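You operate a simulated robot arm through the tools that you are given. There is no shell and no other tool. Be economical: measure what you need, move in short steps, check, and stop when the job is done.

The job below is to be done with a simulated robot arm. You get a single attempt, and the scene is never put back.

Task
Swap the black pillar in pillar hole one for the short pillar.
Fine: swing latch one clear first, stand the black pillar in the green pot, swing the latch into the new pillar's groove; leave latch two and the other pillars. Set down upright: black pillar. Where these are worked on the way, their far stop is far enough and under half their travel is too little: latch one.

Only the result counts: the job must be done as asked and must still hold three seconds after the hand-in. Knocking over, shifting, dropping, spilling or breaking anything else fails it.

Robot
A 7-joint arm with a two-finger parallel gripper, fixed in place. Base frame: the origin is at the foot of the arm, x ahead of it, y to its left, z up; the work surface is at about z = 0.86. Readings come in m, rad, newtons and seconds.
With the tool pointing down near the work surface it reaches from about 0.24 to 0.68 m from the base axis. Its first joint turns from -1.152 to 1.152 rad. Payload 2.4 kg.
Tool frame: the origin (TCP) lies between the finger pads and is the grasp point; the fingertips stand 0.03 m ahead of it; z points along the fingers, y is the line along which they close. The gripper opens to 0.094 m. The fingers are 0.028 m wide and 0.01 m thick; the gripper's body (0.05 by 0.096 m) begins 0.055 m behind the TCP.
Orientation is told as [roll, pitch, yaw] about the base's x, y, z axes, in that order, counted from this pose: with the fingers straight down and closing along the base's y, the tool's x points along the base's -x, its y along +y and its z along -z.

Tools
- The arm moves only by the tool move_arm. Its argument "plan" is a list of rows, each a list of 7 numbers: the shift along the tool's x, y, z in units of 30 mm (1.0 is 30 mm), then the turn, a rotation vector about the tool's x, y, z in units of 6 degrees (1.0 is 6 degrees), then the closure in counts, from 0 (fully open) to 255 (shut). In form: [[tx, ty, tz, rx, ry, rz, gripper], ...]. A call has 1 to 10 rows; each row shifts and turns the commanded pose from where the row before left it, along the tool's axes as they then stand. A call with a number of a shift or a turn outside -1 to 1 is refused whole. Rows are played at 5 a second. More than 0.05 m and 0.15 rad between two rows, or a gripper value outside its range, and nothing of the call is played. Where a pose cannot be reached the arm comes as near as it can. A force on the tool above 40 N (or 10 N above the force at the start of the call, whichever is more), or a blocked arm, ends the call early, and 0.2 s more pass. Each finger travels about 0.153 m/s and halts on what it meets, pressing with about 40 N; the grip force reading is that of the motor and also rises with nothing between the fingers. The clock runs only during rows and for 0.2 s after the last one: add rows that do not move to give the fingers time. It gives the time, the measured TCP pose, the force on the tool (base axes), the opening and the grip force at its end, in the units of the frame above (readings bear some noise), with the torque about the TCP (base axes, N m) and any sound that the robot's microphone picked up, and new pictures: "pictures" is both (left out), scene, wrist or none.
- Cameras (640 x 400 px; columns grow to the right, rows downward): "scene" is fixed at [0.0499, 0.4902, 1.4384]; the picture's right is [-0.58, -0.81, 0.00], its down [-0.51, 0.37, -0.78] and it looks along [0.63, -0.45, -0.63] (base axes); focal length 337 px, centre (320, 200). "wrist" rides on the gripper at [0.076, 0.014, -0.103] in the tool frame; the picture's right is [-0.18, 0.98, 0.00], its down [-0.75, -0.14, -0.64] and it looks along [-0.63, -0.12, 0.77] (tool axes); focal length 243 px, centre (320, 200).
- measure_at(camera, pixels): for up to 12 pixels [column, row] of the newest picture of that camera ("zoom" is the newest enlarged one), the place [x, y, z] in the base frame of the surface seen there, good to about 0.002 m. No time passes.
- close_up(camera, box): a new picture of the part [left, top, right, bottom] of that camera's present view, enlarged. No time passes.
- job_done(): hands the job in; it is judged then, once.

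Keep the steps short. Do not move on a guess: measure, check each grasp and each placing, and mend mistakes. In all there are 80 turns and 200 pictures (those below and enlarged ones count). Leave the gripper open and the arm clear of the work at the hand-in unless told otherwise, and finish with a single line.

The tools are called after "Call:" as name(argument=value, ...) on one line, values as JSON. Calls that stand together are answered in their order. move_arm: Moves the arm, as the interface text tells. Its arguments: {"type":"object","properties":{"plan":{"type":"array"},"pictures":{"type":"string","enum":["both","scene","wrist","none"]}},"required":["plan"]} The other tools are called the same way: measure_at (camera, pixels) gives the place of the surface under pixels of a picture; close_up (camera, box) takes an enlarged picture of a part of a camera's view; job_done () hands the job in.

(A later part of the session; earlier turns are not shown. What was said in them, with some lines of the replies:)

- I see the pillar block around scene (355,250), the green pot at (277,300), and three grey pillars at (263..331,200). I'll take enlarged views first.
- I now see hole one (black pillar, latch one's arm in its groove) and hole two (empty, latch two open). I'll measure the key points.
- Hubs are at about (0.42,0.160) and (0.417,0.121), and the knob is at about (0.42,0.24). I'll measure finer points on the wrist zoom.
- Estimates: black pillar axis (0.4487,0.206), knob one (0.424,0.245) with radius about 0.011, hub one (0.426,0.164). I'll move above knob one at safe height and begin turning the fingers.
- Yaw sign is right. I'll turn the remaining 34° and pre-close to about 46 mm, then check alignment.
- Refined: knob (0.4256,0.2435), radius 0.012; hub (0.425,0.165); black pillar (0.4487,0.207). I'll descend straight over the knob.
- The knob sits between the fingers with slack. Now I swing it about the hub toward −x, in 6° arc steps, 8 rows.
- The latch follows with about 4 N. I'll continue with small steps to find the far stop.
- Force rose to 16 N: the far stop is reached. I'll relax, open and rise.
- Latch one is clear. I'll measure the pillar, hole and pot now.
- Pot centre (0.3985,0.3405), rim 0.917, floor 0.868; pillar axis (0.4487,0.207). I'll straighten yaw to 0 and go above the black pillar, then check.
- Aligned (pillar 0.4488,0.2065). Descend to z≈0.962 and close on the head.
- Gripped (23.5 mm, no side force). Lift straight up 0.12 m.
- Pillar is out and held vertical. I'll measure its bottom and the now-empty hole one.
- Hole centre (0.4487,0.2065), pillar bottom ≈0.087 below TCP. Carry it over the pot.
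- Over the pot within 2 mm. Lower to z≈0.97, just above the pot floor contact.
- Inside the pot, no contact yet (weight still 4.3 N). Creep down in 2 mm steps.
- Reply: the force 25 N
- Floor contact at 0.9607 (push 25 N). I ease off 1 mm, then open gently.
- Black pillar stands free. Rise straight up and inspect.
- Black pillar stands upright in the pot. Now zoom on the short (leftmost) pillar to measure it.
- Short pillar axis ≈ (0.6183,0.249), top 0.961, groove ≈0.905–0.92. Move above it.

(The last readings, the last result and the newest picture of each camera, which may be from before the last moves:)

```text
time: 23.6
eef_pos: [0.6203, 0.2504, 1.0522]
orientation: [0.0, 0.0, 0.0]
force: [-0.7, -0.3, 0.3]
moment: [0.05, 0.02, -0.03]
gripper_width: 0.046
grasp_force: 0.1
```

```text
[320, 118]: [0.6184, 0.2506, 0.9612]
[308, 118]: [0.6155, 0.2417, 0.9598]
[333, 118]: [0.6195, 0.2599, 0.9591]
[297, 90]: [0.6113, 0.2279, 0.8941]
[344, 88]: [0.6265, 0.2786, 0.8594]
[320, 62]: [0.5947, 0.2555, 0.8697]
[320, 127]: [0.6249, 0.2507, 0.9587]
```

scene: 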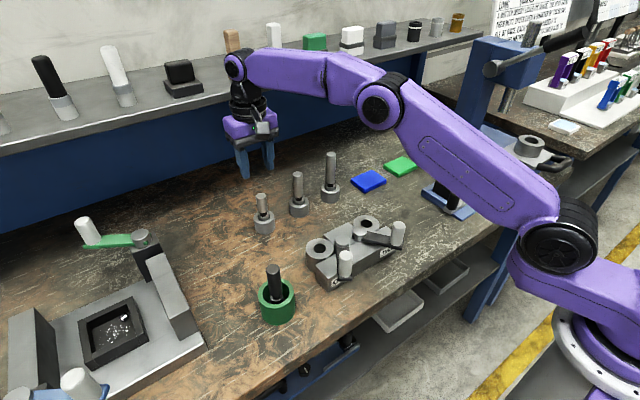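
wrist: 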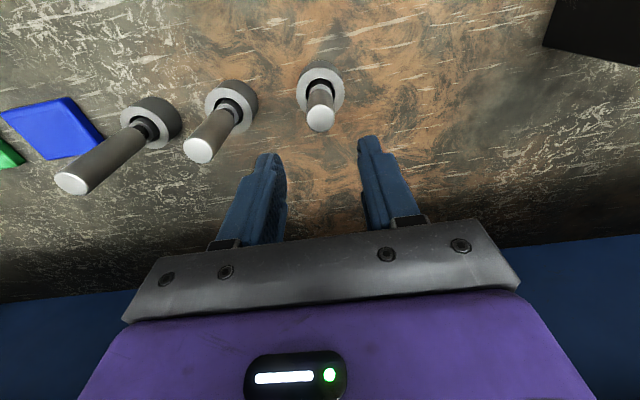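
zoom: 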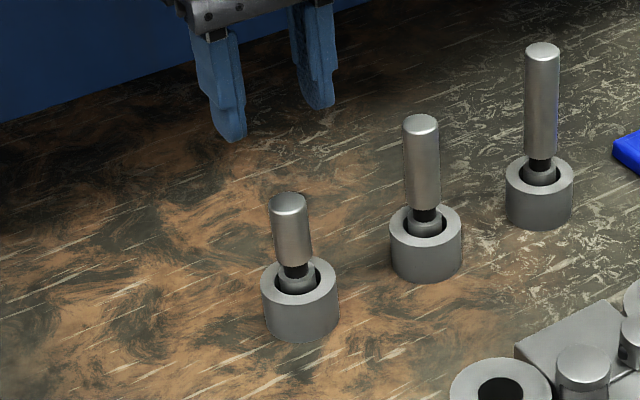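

Aligned: pillar (0.618,0.2505). Descend to z≈0.953 and grip.

Call:
move_arm(plan=[[0.03, 0, 0.825, 0, 0, 0, 130], [0, 0, 0.825, 0, 0, 0, 130], [0, 0, 0.825, 0, 0, 0, 130], [0, 0, 0.825, 0, 0, 0, 130], [0, 0, 0, 0, 0, 0, 130], [0, 0, 0, 0, 0, 0, 255], [0, 0, 0, 0, 0, 0, 255], [0, 0, 0, 0, 0, 0, 255]], pictures="both")

Call:
close_up(camera="scene", box=[220, 140, 320, 250])

```text
time: 25.4
eef_pos: [0.6189, 0.2493, 0.953]
orientation: [0.001, 0.0, -0.001]
force: [-0.4, -0.1, 0.5]
moment: [-0.14, -0.04, 0.03]
gripper_width: 0.0231
grasp_force: 39.6
```

scene: 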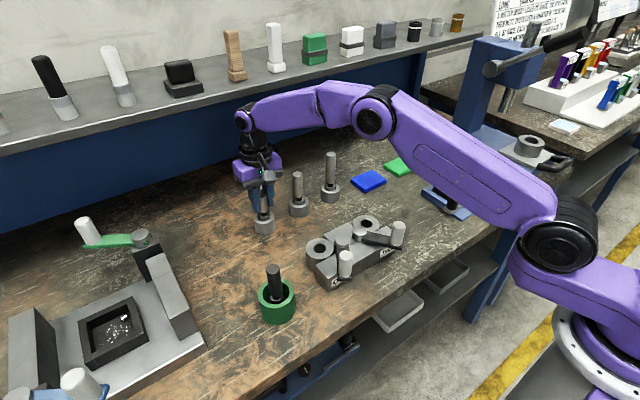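
wrist: 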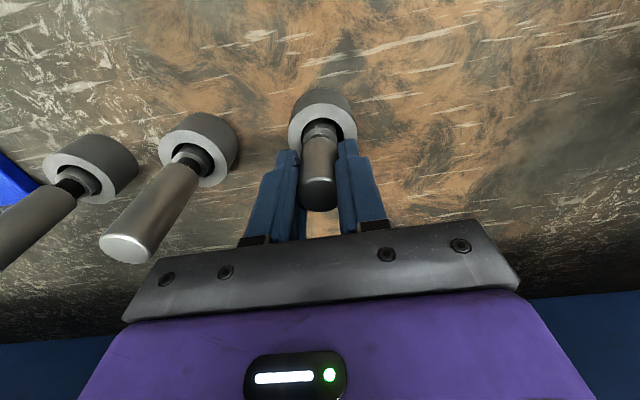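

```text
3.64 times, centred on (270, 195) of scene
```

zoom: 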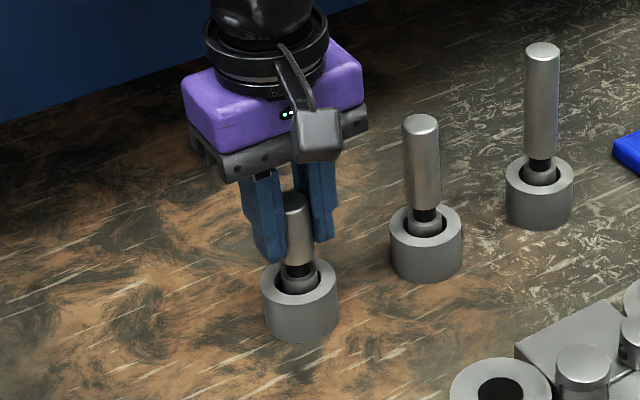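

Gripped at 23 mm. Lift slowly straight up, then higher.

Call:
move_arm(plan=[[0, 0, -0.4, 0, 0, 0, 255], [0, 0, -0.5, 0, 0, 0, 255], [0, 0, -0.5, 0, 0, 0, 255], [0, 0, -0.6, 0, 0, 0, 255], [0, 0, -1, 0, 0, 0, 255], [0, 0, -1, 0, 0, 0, 255], [0, 0, -0.8, 0, 0, 0, 255]], pictures="both")

Call:
close_up(camera="scene", box=[200, 100, 320, 250])

```text
time: 27.0
eef_pos: [0.6189, 0.2498, 1.0989]
orientation: [-0.002, 0.0, 0.0]
force: [-0.2, 0.5, -2.9]
moment: [0.07, 0.03, 0.04]
gripper_width: 0.0233
grasp_force: 39.6
```

scene: 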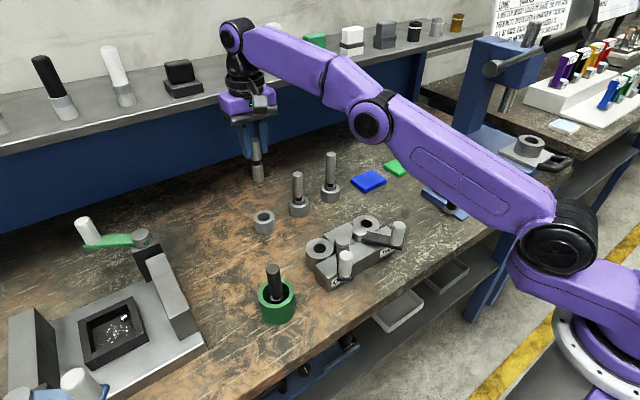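
wrist: 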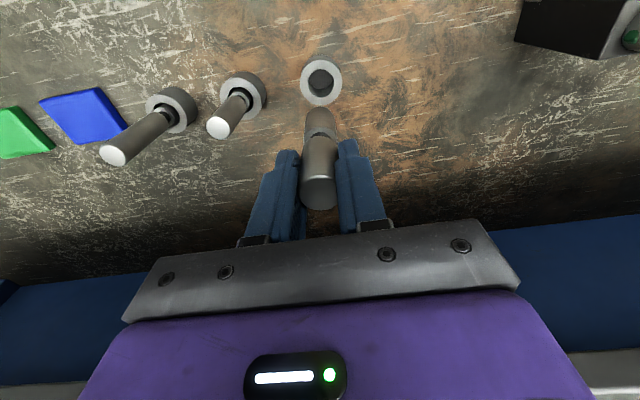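

```text
2.67 times, centred on (260, 175) of scene
```

zoom: 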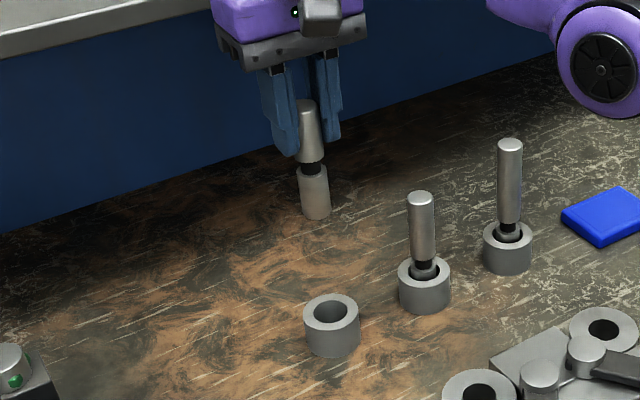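

Call:
measure_at(camera="zoom", pixels=[[316, 215], [315, 195], [300, 190], [328, 190], [314, 181], [312, 170], [309, 145], [306, 106]])

Call:
measure_at(camera="wrist", pixels=[[320, 180], [320, 150], [320, 125], [320, 110], [308, 120], [333, 120], [320, 200]])

```text
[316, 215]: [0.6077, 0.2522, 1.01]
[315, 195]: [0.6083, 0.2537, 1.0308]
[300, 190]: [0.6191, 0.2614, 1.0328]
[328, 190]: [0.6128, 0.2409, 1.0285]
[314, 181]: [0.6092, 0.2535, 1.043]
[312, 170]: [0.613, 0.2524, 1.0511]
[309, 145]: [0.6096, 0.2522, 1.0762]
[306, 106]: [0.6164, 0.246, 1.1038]
```

```text
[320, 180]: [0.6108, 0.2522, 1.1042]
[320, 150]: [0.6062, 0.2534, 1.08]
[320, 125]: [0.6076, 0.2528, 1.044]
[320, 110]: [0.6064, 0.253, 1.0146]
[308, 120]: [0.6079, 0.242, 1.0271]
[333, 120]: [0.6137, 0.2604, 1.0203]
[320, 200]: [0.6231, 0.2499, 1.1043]
```

Pillar hangs straight, bottom ≈0.09 below TCP. Carry it above hole one.

Call:
move_arm(plan=[[0.943, -0.24, 0, 0, 0, 0, 255], [0.943, -0.24, 0, 0, 0, 0, 255], [0.943, -0.24, 0, 0, 0, 0, 255], [0.943, -0.24, 0, 0, 0, 0, 255], [0.943, -0.24, 0, 0, 0, 0, 255], [0.943, -0.24, 0, 0, 0, 0, 255], [0, 0, 0, 0, 0, 0, 255]], pictures="none")

Call:
move_arm(plan=[[0, 0, 0.9, 0, 0, 0, 255], [0, 0, 0.9, 0, 0, 0, 255], [0, 0, 0.7, 0, 0, 0, 255], [0, 0, 0, 0, 0, 0, 255]], pictures="both")

Call:
close_up(camera="scene", box=[270, 170, 390, 290])

Call:
close_up(camera="wrist", box=[260, 40, 380, 160])

```text
time: 28.6
eef_pos: [0.4464, 0.2073, 1.0998]
orientation: [0.0, 0.0, -0.001]
force: [0.5, 0.1, -4.3]
moment: [-0.09, 0.01, 0.0]
gripper_width: 0.0232
grasp_force: 40.2
```

```text
time: 29.6
eef_pos: [0.4479, 0.2055, 1.0232]
orientation: [0.0, 0.0, 0.001]
force: [-0.8, -0.4, -3.7]
moment: [0.05, -0.02, 0.02]
gripper_width: 0.023
grasp_force: 40.1
```

scene: 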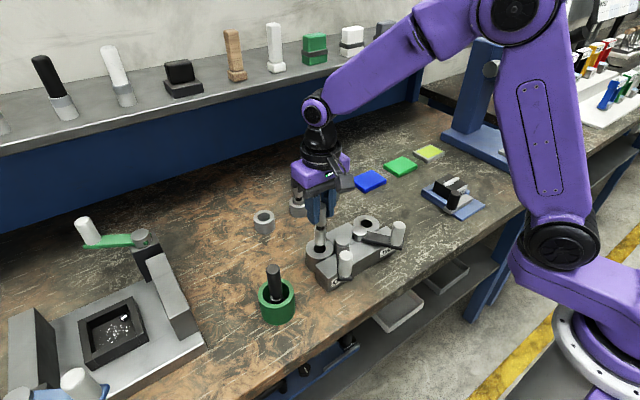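
wrist: 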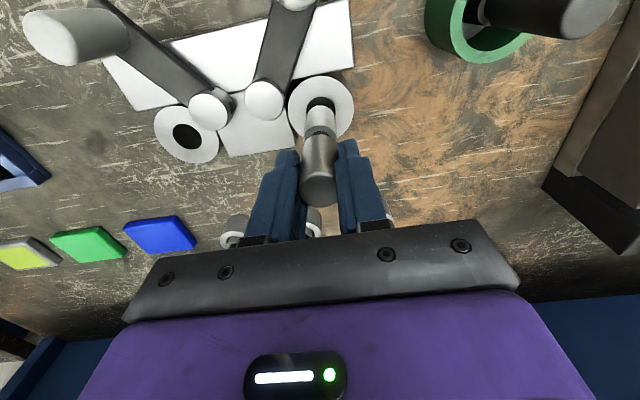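

```text
3.33 times, centred on (330, 230) of scene
```

zoom: 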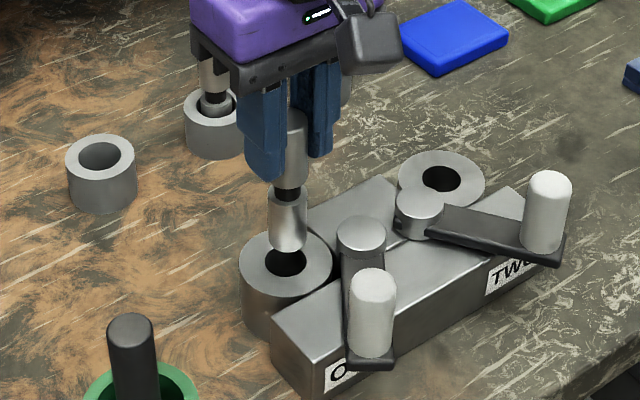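

```text
3.33 times, centred on (320, 100) of wrist
```

zoom: 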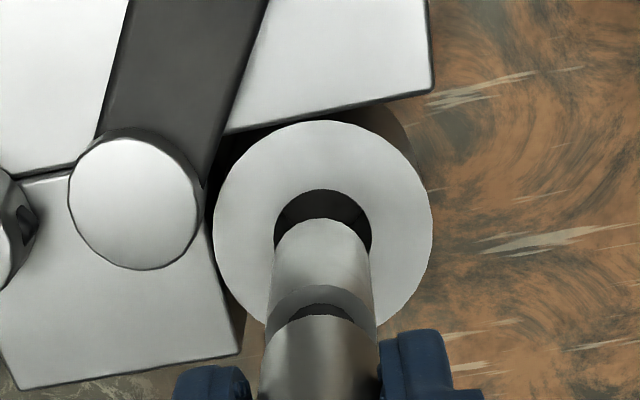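

I need precise centring; measure ring edge and collar on the wrist zoom.

Call:
measure_at(camera="zoom", pixels=[[217, 230], [428, 230], [322, 123], [240, 300], [405, 300], [322, 186], [270, 225], [376, 225], [278, 260], [366, 260], [322, 260], [322, 224]])

```text
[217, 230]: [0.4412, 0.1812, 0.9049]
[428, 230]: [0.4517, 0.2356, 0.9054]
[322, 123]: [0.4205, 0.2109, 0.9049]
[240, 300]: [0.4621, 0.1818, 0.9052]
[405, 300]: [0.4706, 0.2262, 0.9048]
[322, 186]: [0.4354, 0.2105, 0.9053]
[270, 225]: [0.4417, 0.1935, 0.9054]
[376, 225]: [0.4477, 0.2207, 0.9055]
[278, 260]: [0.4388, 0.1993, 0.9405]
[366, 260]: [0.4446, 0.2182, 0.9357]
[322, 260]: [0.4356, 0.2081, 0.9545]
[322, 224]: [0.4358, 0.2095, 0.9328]
```

Hole centre ≈(0.449,0.2072), collar ≈(0.4472,0.207): shift +1.5 mm in x and lower to 8 mm above the ring.

Call:
move_arm(plan=[[-0.05, 0, 0.3, 0, 0, 0, 255], [0, 0, 0.35, 0, 0, 0, 255], [0, 0, 0, 0, 0, 0, 255]], pictures="both")

Call:
close_up(camera="wrist", box=[260, 40, 380, 160])

Call:
close_up(camera="scene", box=[290, 210, 350, 280])

```text
time: 30.4
eef_pos: [0.4503, 0.2065, 1.0032]
orientation: [0.0, -0.001, 0.0]
force: [-0.4, 0.3, -2.9]
moment: [0.08, 0.02, -0.01]
gripper_width: 0.0231
grasp_force: 39.9
```

scene: 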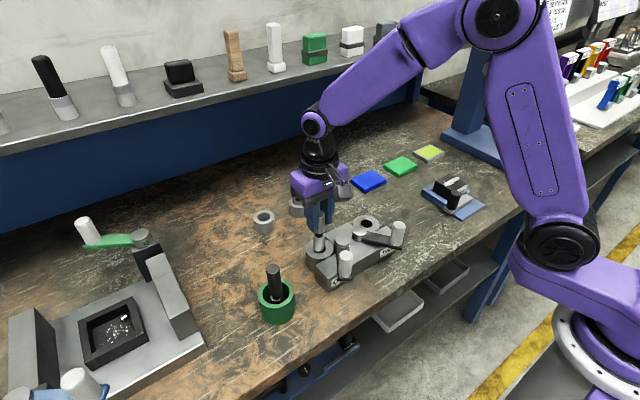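
wrist: 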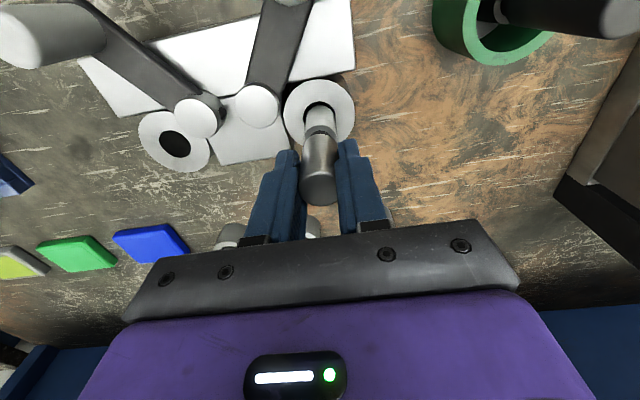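

```text
3.33 times, centred on (320, 100) of wrist
```

zoom: 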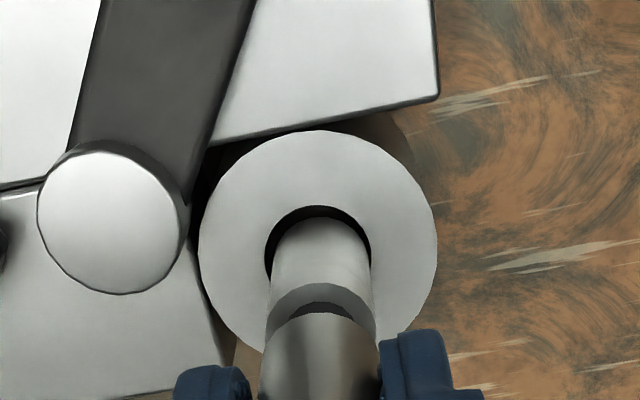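

```text
5.71 times, centred on (320, 245) of scene
```

zoom: 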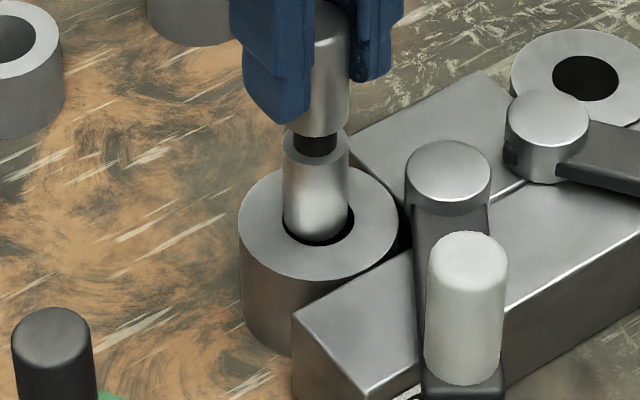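

Call:
measure_at(camera="zoom", pixels=[[241, 225], [396, 225], [318, 276], [318, 248], [285, 190], [347, 190], [316, 200], [316, 225], [350, 183], [281, 183], [356, 225], [280, 222]])

Call:
measure_at(camera="wrist", pixels=[[285, 112], [354, 112], [320, 80], [320, 100], [319, 115], [306, 116], [333, 116]])

```text
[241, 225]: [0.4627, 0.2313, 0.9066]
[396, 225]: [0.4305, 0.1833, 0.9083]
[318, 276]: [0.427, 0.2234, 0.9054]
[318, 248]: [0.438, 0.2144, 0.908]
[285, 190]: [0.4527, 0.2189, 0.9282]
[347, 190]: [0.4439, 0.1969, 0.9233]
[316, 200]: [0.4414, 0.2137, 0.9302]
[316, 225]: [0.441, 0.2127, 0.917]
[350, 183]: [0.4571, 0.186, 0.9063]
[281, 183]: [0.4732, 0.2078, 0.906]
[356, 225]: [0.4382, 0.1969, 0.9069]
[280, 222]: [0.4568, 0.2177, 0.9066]
```

```text
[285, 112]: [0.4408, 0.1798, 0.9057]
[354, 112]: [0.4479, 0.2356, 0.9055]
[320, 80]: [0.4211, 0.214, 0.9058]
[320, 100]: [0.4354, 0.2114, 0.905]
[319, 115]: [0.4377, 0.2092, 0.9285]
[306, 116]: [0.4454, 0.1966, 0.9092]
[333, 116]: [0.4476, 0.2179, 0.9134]
```

Collar ≈(0.450,0.207), hole ≈(0.4492,0.207) with about 2 mm clearance. Lower in gentle steps.

Call:
move_arm(plan=[[0.02, 0, 0.15, 0, 0, 0, 255], [0, 0, 0.15, 0, 0, 0, 255], [0, 0, 0.15, 0, 0, 0, 255], [0, 0, 0.15, 0, 0, 0, 255], [0, 0, 0.15, 0, 0, 0, 255], [0, 0, 0.15, 0, 0, 0, 255], [0, 0, 0, 0, 0, 0, 255]], pictures="scene")

Call:
close_up(camera="scene", box=[290, 210, 350, 280])

```text
time: 32.0
eef_pos: [0.4494, 0.2053, 0.9773]
orientation: [-0.002, -0.001, 0.0]
force: [-0.6, 0.9, -3.5]
moment: [0.05, 0.02, -0.02]
gripper_width: 0.0235
grasp_force: 39.7
```

scene: 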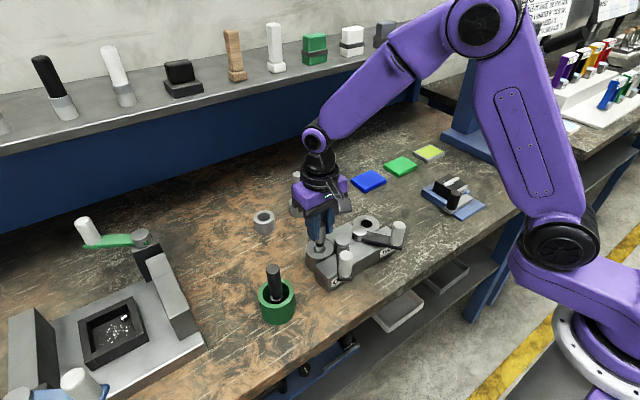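

```text
5.71 times, centred on (320, 245) of scene
```

zoom: 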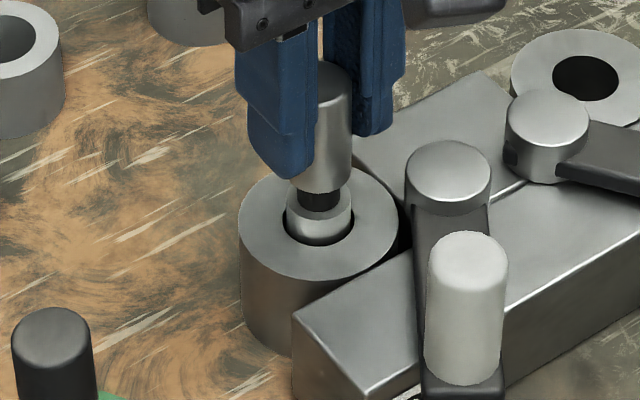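

Collar is in the hole, no contact. Continue down, then creep.

Call:
move_arm(plan=[[0, 0, 0.12, 0, 0, 0, 255], [0, 0, 0.12, 0, 0, 0, 255], [0, 0, 0.12, 0, 0, 0, 255], [0, 0, 0.12, 0, 0, 0, 255], [0, 0, 0, 0, 0, 0, 255]], pictures="none")

Call:
move_arm(plan=[[0, 0, 0.05, 0, 0, 0, 255], [0, 0, 0.05, 0, 0, 0, 255], [0, 0, 0, 0, 0, 0, 255]], pictures="none")

```text
time: 33.2
eef_pos: [0.4492, 0.2055, 0.9628]
orientation: [0.002, -0.002, 0.001]
force: [1.1, 1.2, 23.6]
moment: [0.39, -0.27, 0.08]
gripper_width: 0.0232
grasp_force: 40.6
```

```text
time: 34.0
eef_pos: [0.4496, 0.2052, 0.9583]
orientation: [0.0, -0.004, 0.001]
force: [5.0, -1.9, 20.5]
moment: [-0.57, -0.39, -0.04]
gripper_width: 0.0232
grasp_force: 39.9
```

Contact was felt (~22 N) around 0.96; look before going further.

Call:
close_up(camera="scene", box=[290, 210, 350, 280])

Call:
move_arm(plan=[[0, 0, -0.04, 0, 0, 0, 255]], pictures="wrist")

Call:
close_up(camera="wrist", box=[240, 60, 400, 220])

```text
5.71 times, centred on (320, 245) of scene
```

zoom: 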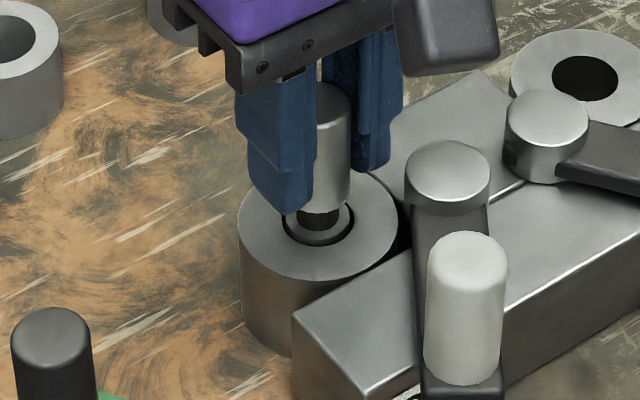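

```text
time: 34.4
eef_pos: [0.4479, 0.2055, 0.9589]
orientation: [-0.001, 0.004, 0.002]
force: [2.6, 2.8, -3.5]
moment: [0.31, -0.31, 0.01]
gripper_width: 0.0234
grasp_force: 39.7
```

wrist: 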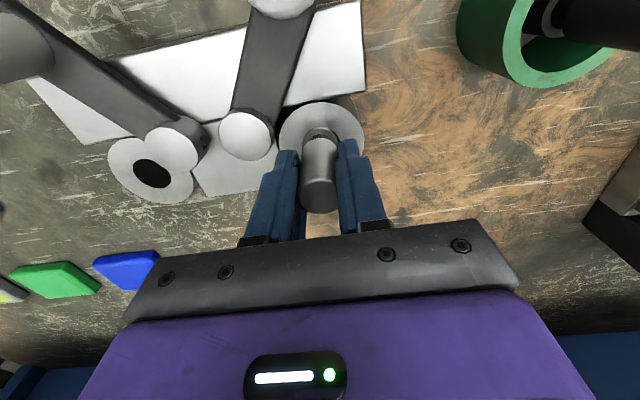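

```text
2.50 times, centred on (320, 140) of wrist
```

zoom: 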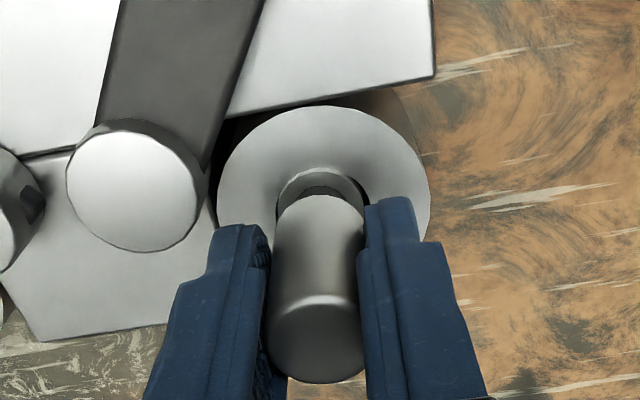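

Call:
measure_at(camera="zoom", pixels=[[315, 345], [315, 365], [300, 365], [335, 365], [320, 190], [320, 180], [320, 250]])

Call:
move_arm(plan=[[0, 0, 0.04, 0, 0, 0, 255], [0, 0, 0.04, 0, 0, 0, 255], [0, 0, 0.04, 0, 0, 0, 255], [0, 0, 0, 0, 0, 0, 255]], pictures="wrist")

Call:
close_up(camera="scene", box=[290, 210, 350, 280])

```text
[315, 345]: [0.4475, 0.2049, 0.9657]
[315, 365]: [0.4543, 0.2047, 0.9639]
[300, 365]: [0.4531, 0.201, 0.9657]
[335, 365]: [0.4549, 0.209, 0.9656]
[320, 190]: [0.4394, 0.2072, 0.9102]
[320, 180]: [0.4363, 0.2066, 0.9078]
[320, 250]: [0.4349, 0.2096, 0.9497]
```

```text
time: 35.4
eef_pos: [0.4489, 0.2058, 0.9572]
orientation: [0.0, -0.001, 0.001]
force: [-7.3, -2.2, 20.7]
moment: [0.27, 0.45, 0.09]
gripper_width: 0.0236
grasp_force: 40.6
```

wrist: 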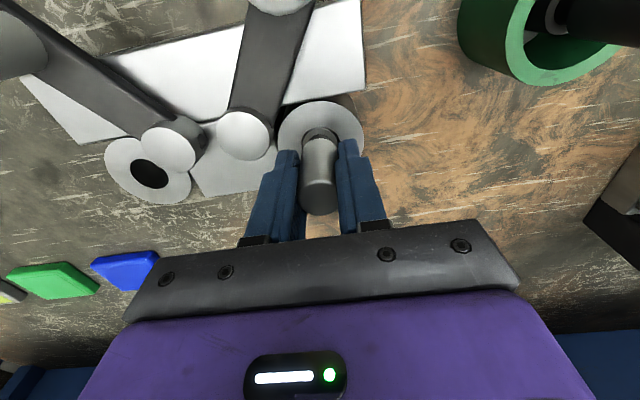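

```text
5.71 times, centred on (320, 245) of scene
```

zoom: 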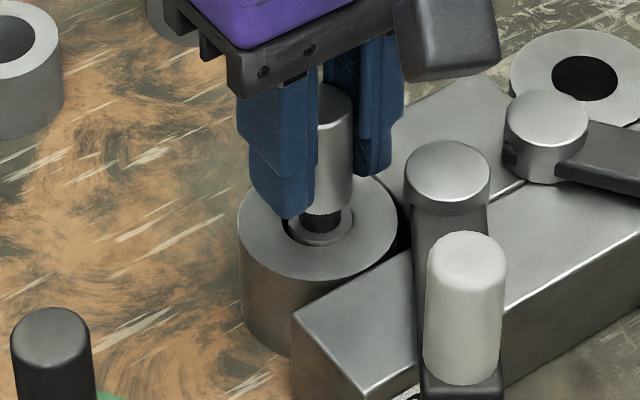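

Pillar top ≈0.965, groove just above the ring; ~20 N contact again suggests it's seated. Ease off, open a little, and let it settle.

Call:
move_arm(plan=[[0, 0, -0.04, 0, 0, 0, 255], [0, 0, -0.02, 0, 0, 0, 255], [0, 0, 0, 0, 0, 0, 160], [0, 0, 0, 0, 0, 0, 145], [0, 0, 0, 0, 0, 0, 145]], pictures="both")

Call:
close_up(camera="wrist", box=[240, 60, 400, 220])

Call:
close_up(camera="scene", box=[290, 210, 350, 280])

```text
time: 36.6
eef_pos: [0.4491, 0.2062, 0.958]
orientation: [0.0, -0.001, 0.002]
force: [0.5, 0.5, -0.3]
moment: [-0.03, 0.01, 0.0]
gripper_width: 0.0406
grasp_force: 0.0
```

scene: 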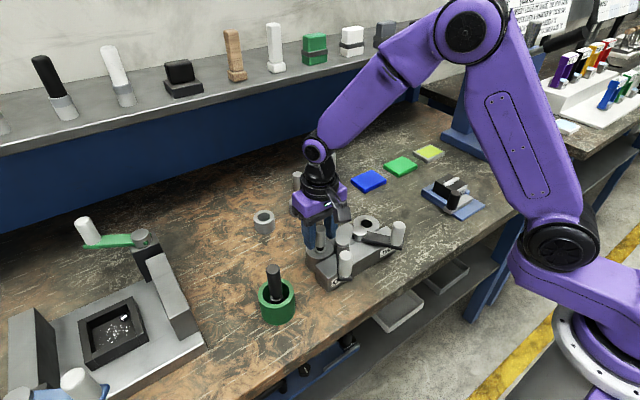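
wrist: 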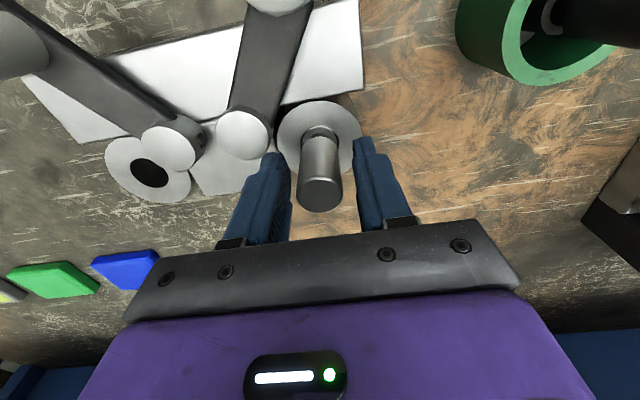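

```text
2.50 times, centred on (320, 140) of wrist
```

zoom: 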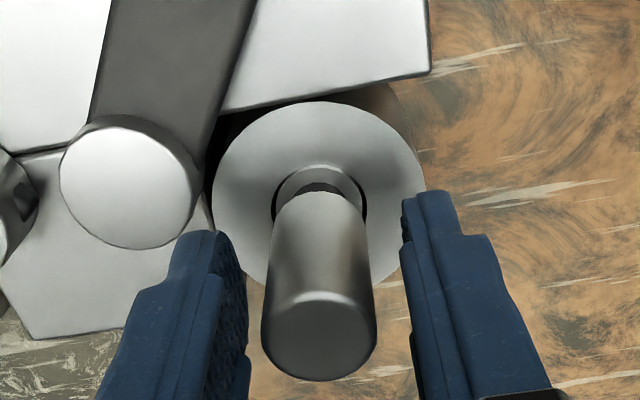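

```text
5.71 times, centred on (320, 245) of scene
```

zoom: 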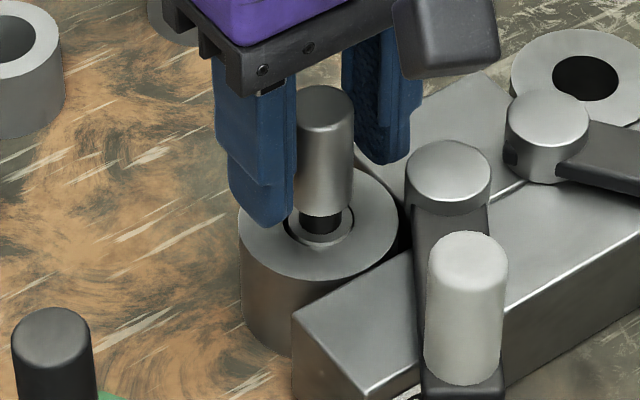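

Pillar is seated, collar about flush with the ring. Rise straight up clear.

Call:
move_arm(plan=[[0, 0, -0.6, 0, 0, 0, 145], [0, 0, -0.8, 0, 0, 0, 145], [0, 0, -1, 0, 0, 0, 130], [0, 0, -1, 0, 0, 0, 130], [0, 0, -0.6, 0, 0, 0, 130], [0, 0, 0, 0, 0, 0, 130]], pictures="both")

Call:
close_up(camera="scene", box=[290, 200, 360, 285])

```text
time: 38.0
eef_pos: [0.4472, 0.2069, 1.0784]
orientation: [0.001, 0.0, -0.001]
force: [-1.1, 0.5, 0.4]
moment: [-0.03, -0.02, -0.02]
gripper_width: 0.0459
grasp_force: 0.0
```

scene: 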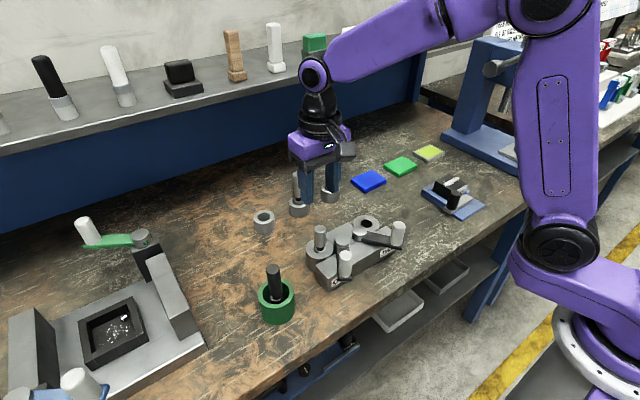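
wrist: 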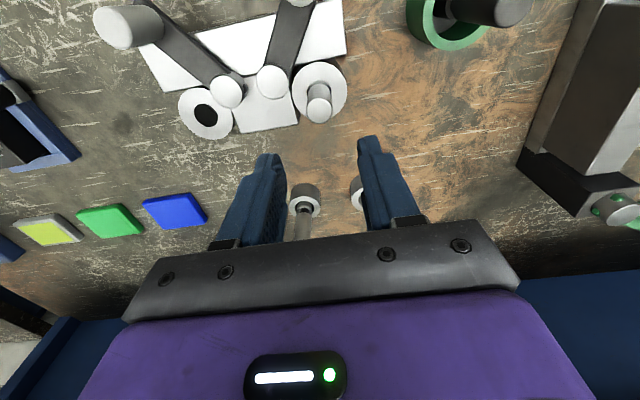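

```text
4.71 times, centred on (325, 242) of scene
```

zoom: 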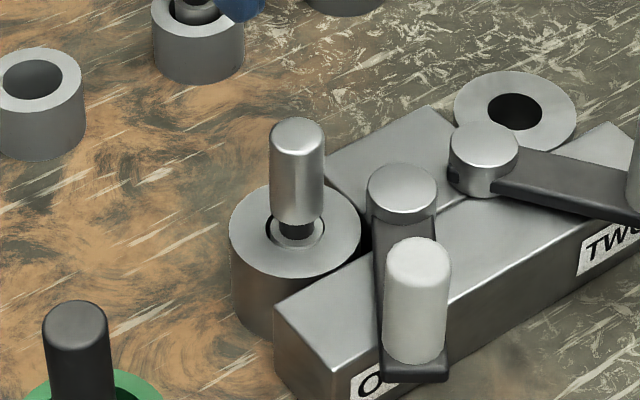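

Call:
measure_at(camera="zoom", pixels=[[297, 132], [297, 170], [297, 215], [297, 233], [297, 243], [298, 258], [418, 258], [388, 300], [447, 300], [417, 320], [415, 375], [402, 195]])

```text
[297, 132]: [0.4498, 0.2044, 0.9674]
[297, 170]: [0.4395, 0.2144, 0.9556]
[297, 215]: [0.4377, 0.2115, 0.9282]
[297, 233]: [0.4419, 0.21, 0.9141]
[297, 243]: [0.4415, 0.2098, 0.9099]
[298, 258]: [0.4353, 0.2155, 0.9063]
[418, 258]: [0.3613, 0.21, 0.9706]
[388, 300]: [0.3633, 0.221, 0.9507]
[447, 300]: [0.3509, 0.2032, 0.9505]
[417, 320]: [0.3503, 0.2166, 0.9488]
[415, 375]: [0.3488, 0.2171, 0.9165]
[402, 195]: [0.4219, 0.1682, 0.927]
```

Groove spans ≈0.909–0.925, matching the latch arm (0.906–0.918). Knob one is now at ≈(0.3588,0.211). Move above it with yaw −15°.

Call:
move_arm(plan=[[0.993, 0.05, 0, 0, 0, 0, 130], [0.993, 0.05, 0, 0, 0, 0, 130], [0.993, 0.05, 0, 0, 0, 0, 130], [0, 0, 0, 0, 0, 0.833, 130], [0, 0, 0, 0, 0, 0.833, 130], [0, 0, 0, 0, 0, 0.833, 130], [0, 0, 0, 0, 0, 0, 130]], pictures="wrist")

Call:
close_up(camera="wrist", box=[220, 60, 420, 220])

```text
time: 39.6
eef_pos: [0.3602, 0.2115, 1.0797]
orientation: [0.0, 0.001, -0.263]
force: [0.6, -0.4, 0.8]
moment: [0.02, -0.01, -0.01]
gripper_width: 0.0459
grasp_force: 0.1
```

wrist: 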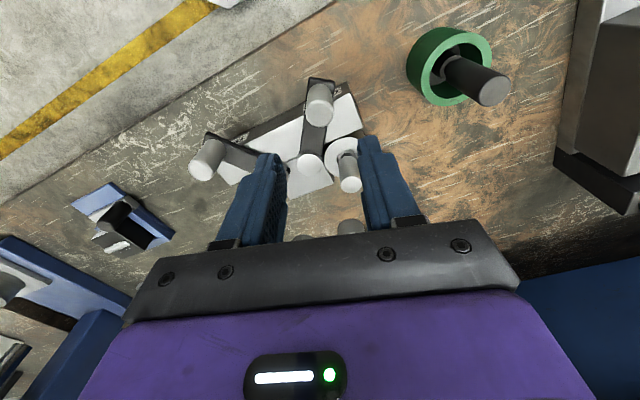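

```text
2.50 times, centred on (320, 140) of wrist
```

zoom: 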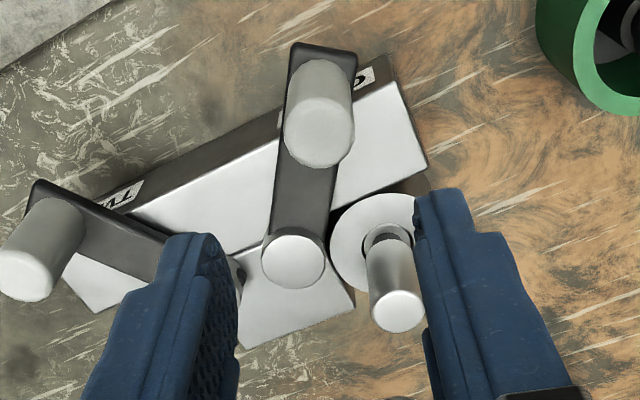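

Knob sits centred between the fingers. Descend and cage it (width ≈0.03).

Call:
move_arm(plan=[[0, 0, 1, 0, 0, 0, 130], [0, 0, 1, 0, 0, 0, 130], [0, 0, 1, 0, 0, 0, 130], [0, 0, 1, 0, 0, 0, 130], [0, 0, 0, 0, 0, 0, 175], [0, 0, 0, 0, 0, 0, 175]], pictures="wrist")

```text
time: 41.0
eef_pos: [0.3594, 0.2113, 0.959]
orientation: [0.0, -0.001, -0.263]
force: [0.8, 0.0, 0.4]
moment: [0.01, 0.01, -0.01]
gripper_width: 0.0294
grasp_force: 0.0
```

wrist: 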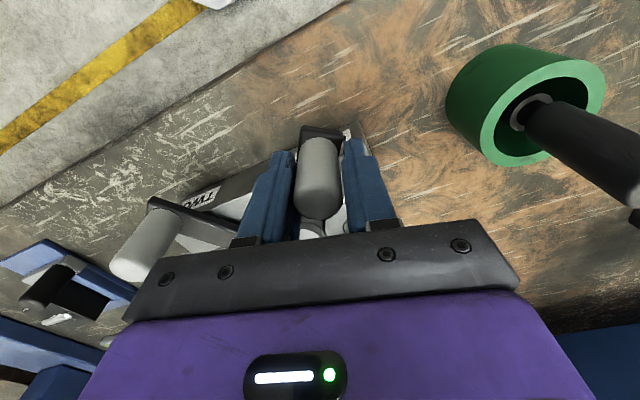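

Caged. Now swing the latch back toward the groove in 6° arc steps, 8 rows.

Call:
move_arm(plan=[[-0.11, 0.257, 0, 0, 0, 1, 175], [-0.11, 0.257, 0, 0, 0, 1, 175], [-0.11, 0.257, 0, 0, 0, 1, 175], [-0.11, 0.257, 0, 0, 0, 1, 175], [-0.11, 0.257, 0, 0, 0, 1, 175], [-0.11, 0.257, 0, 0, 0, 1, 175], [-0.11, 0.257, 0, 0, 0, 1, 175], [-0.11, 0.257, 0, 0, 0, 1, 175]], pictures="both")

Call:
close_up(camera="scene", box=[270, 180, 390, 290])

```text
time: 42.8
eef_pos: [0.4158, 0.2442, 0.9579]
orientation: [0.0, 0.002, -1.101]
force: [-3.9, -0.6, 0.5]
moment: [0.02, 0.07, -0.03]
gripper_width: 0.0316
grasp_force: 2.5
```

scene: 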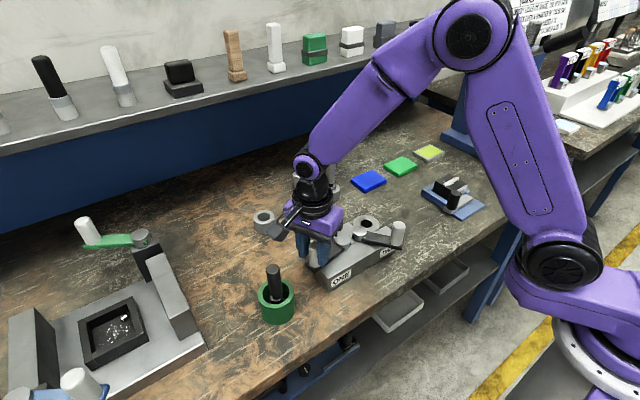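
wrist: 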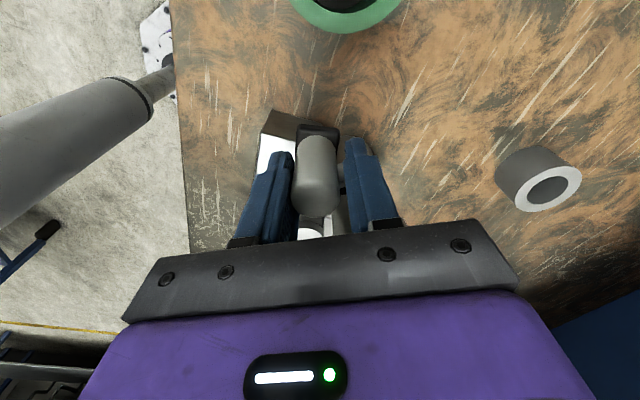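

```text
3.64 times, centred on (330, 235) of scene
```

zoom: 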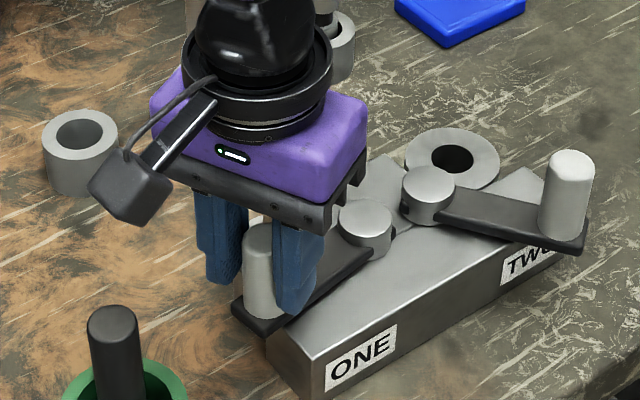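

Following at ~4 N. Finish the last degrees in 3° steps, watching the force.

Call:
move_arm(plan=[[-0.055, 0.128, 0, 0, 0, 0.5, 175], [-0.055, 0.128, 0, 0, 0, 0.5, 175], [-0.055, 0.128, 0, 0, 0, 0.5, 175], [0, 0, 0, 0, 0, 0, 175]], pictures="both")

Call:
close_up(camera="scene", box=[270, 180, 390, 290])

```text
time: 43.8
eef_pos: [0.4287, 0.2441, 0.9579]
orientation: [0.001, -0.001, -1.257]
force: [-2.8, -1.7, -1.1]
moment: [0.0, 0.0, -0.01]
gripper_width: 0.0313
grasp_force: 1.9
```

scene: 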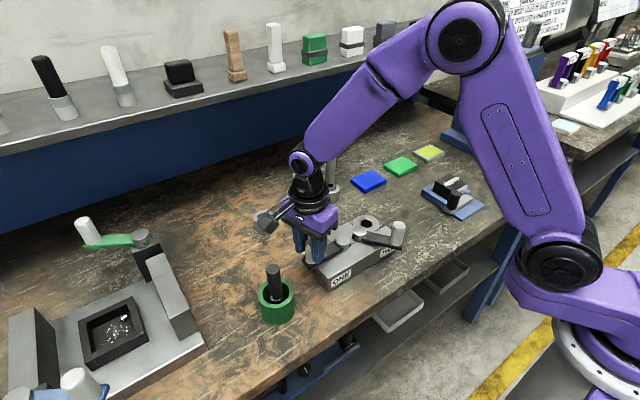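
wrist: 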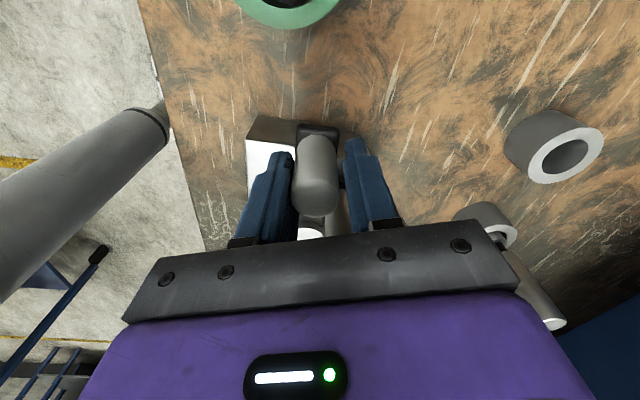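

```text
3.64 times, centred on (330, 235) of scene
```

zoom: 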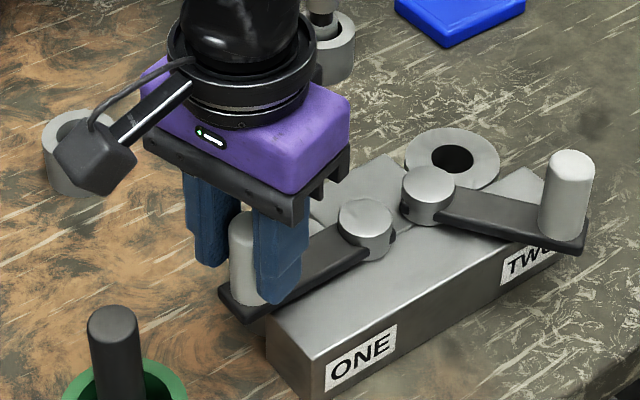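

Knob is about at its original place; push a touch more to find the stop.

Call:
move_arm(plan=[[-0.027, 0.064, 0, 0, 0, 0.25, 175], [-0.027, 0.064, 0, 0, 0, 0.25, 175], [0, 0, 0, 0, 0, 0, 175]], pictures="wrist")

```text
time: 44.6
eef_pos: [0.4321, 0.2436, 0.9585]
orientation: [-0.002, -0.001, -1.309]
force: [-9.7, -1.3, 2.3]
moment: [-0.09, -0.02, -0.04]
gripper_width: 0.035
grasp_force: 4.9
```

wrist: 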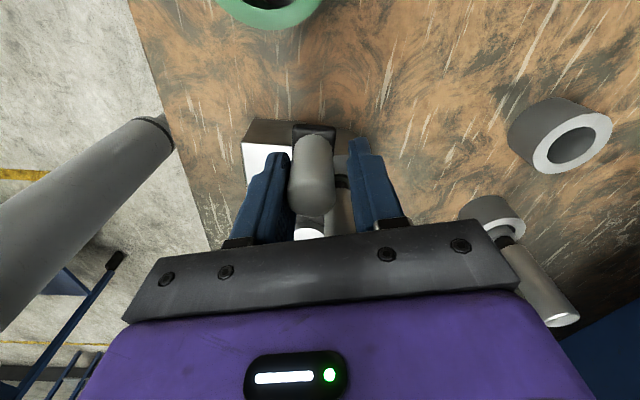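

Force rose to ~10 N and the fingers spread: stop reached. Relax, open, rise.

Call:
move_arm(plan=[[0, -0.12, 0, 0, 0, 0, 175], [0, 0, 0, 0, 0, 0, 135], [0, 0, 0, 0, 0, 0, 135], [0, 0, -0.7, 0, 0, 0, 135], [0, 0, -1, 0, 0, 0, 135], [0, 0, -1, 0, 0, 0, 135], [0, 0, -1, 0, 0, 0, 135]], pictures="both")

Call:
close_up(camera="scene", box=[280, 200, 400, 290])

Call:
close_up(camera="wrist", box=[240, 60, 400, 220])

```text
time: 46.2
eef_pos: [0.429, 0.2429, 1.0691]
orientation: [0.0, 0.001, -1.309]
force: [-0.5, -0.4, 0.1]
moment: [0.0, -0.01, 0.0]
gripper_width: 0.0444
grasp_force: 0.1
```

scene: 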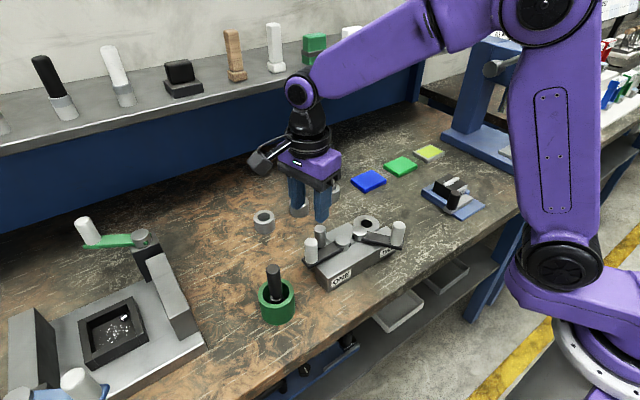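
wrist: 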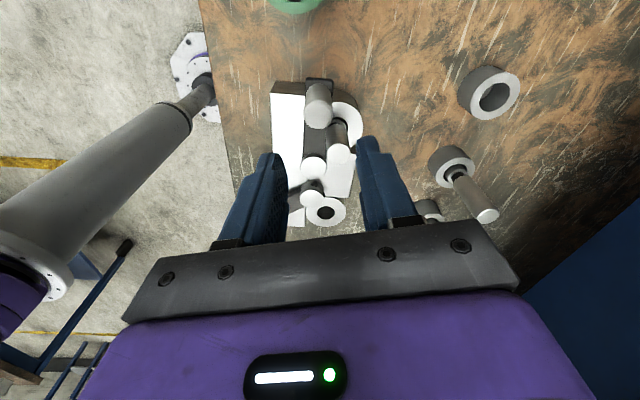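

```text
4.44 times, centred on (340, 245) of scene
```

zoom: 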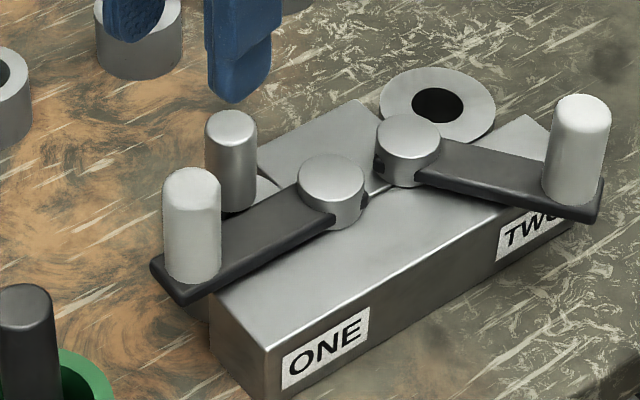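

```text
2.50 times, centred on (320, 140) of wrist
```

zoom: 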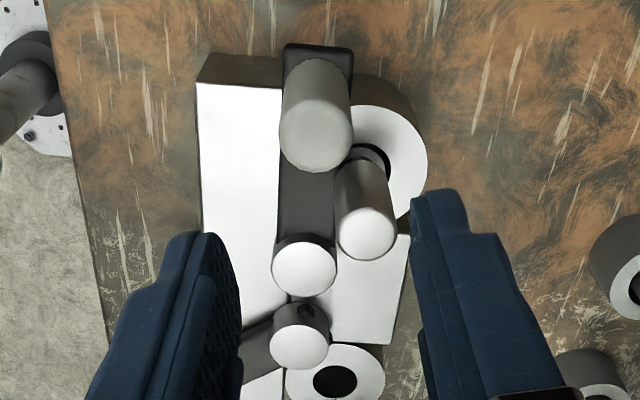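

Latch one looks as it was at the start. Verify numerically while I still have the view.

Call:
measure_at(camera="zoom", pixels=[[316, 140], [284, 140], [350, 140], [305, 268], [367, 232], [340, 232], [394, 232], [300, 200]])

Call:
move_arm(plan=[[0, 0, -0.9, 0, 0, 0, 60], [-0.7, 0, -0.5, 0, 0, 0, 0], [-0.7, 0, 0, 0, 0, 0, 0], [-0.7, 0.9, 0, 0, 0, 0, 0], [0, 1, 0, 0, 0, 0, 0], [0, 1, 0, 0, 0, 0, 0], [0, 0, 0, 0, 0, 0, 0]], pictures="both")

Call:
close_up(camera="scene", box=[230, 180, 410, 330])

Call:
close_up(camera="scene", box=[295, 205, 355, 275])

```text
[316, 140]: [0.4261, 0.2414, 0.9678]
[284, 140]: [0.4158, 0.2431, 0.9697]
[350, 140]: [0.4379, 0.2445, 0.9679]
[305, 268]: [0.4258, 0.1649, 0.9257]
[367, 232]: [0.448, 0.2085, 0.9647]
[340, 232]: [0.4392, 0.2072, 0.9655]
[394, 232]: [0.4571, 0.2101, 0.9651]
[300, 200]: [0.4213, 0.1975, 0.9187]
```

```text
time: 47.8
eef_pos: [0.5299, 0.2055, 1.1096]
orientation: [-0.002, 0.002, -1.309]
force: [0.1, 0.5, -1.3]
moment: [-0.05, -0.01, 0.01]
gripper_width: 0.0939
grasp_force: 0.0
```

scene: 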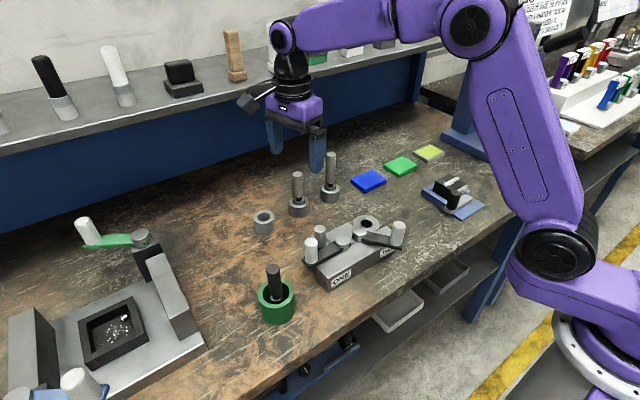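
wrist: 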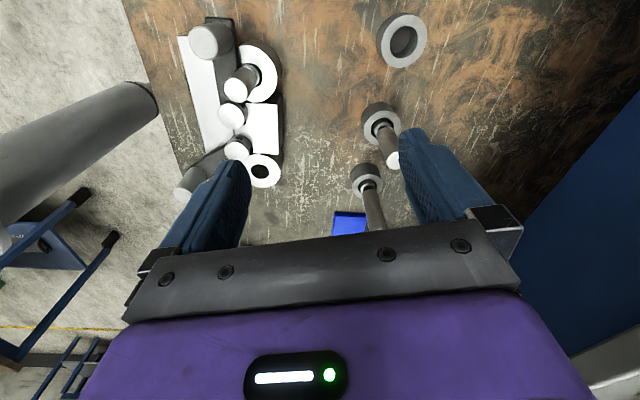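

```text
2.67 times, centred on (320, 255) of scene
```

zoom: 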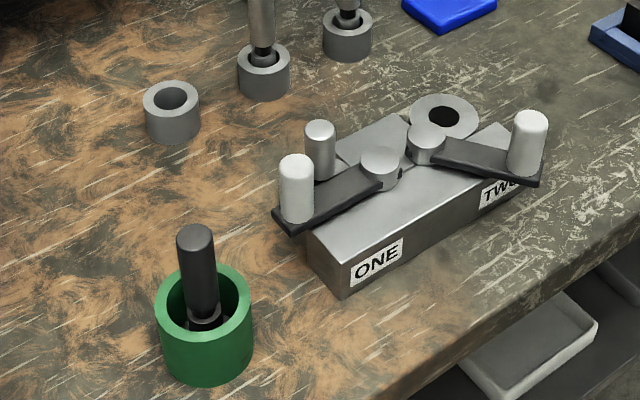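

```text
5.71 times, centred on (325, 240) of scene
```

zoom: 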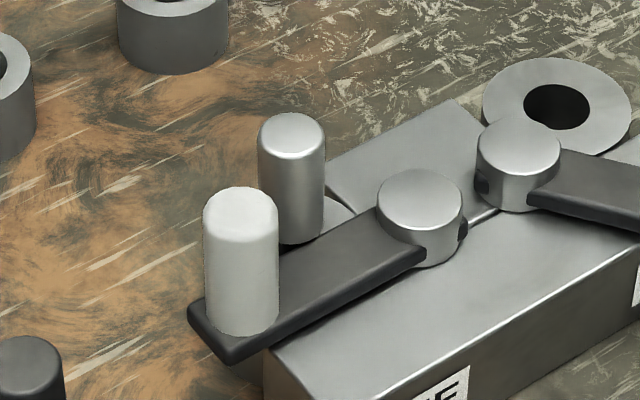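

Everything matches the target: the latch one knob is back at (0.426,0.243), the short pillar is seated in hole one, the black pillar stands upright in the pot, and nothing else has moved. The gripper is open and clear, so I'm handing in.

Call:
job_done()

```text
The job is handed in.
```

The short pillar is in hole one with latch one swung back into its groove, the black pillar stands upright in the green pot, and latch two and the other pillars were left alone.
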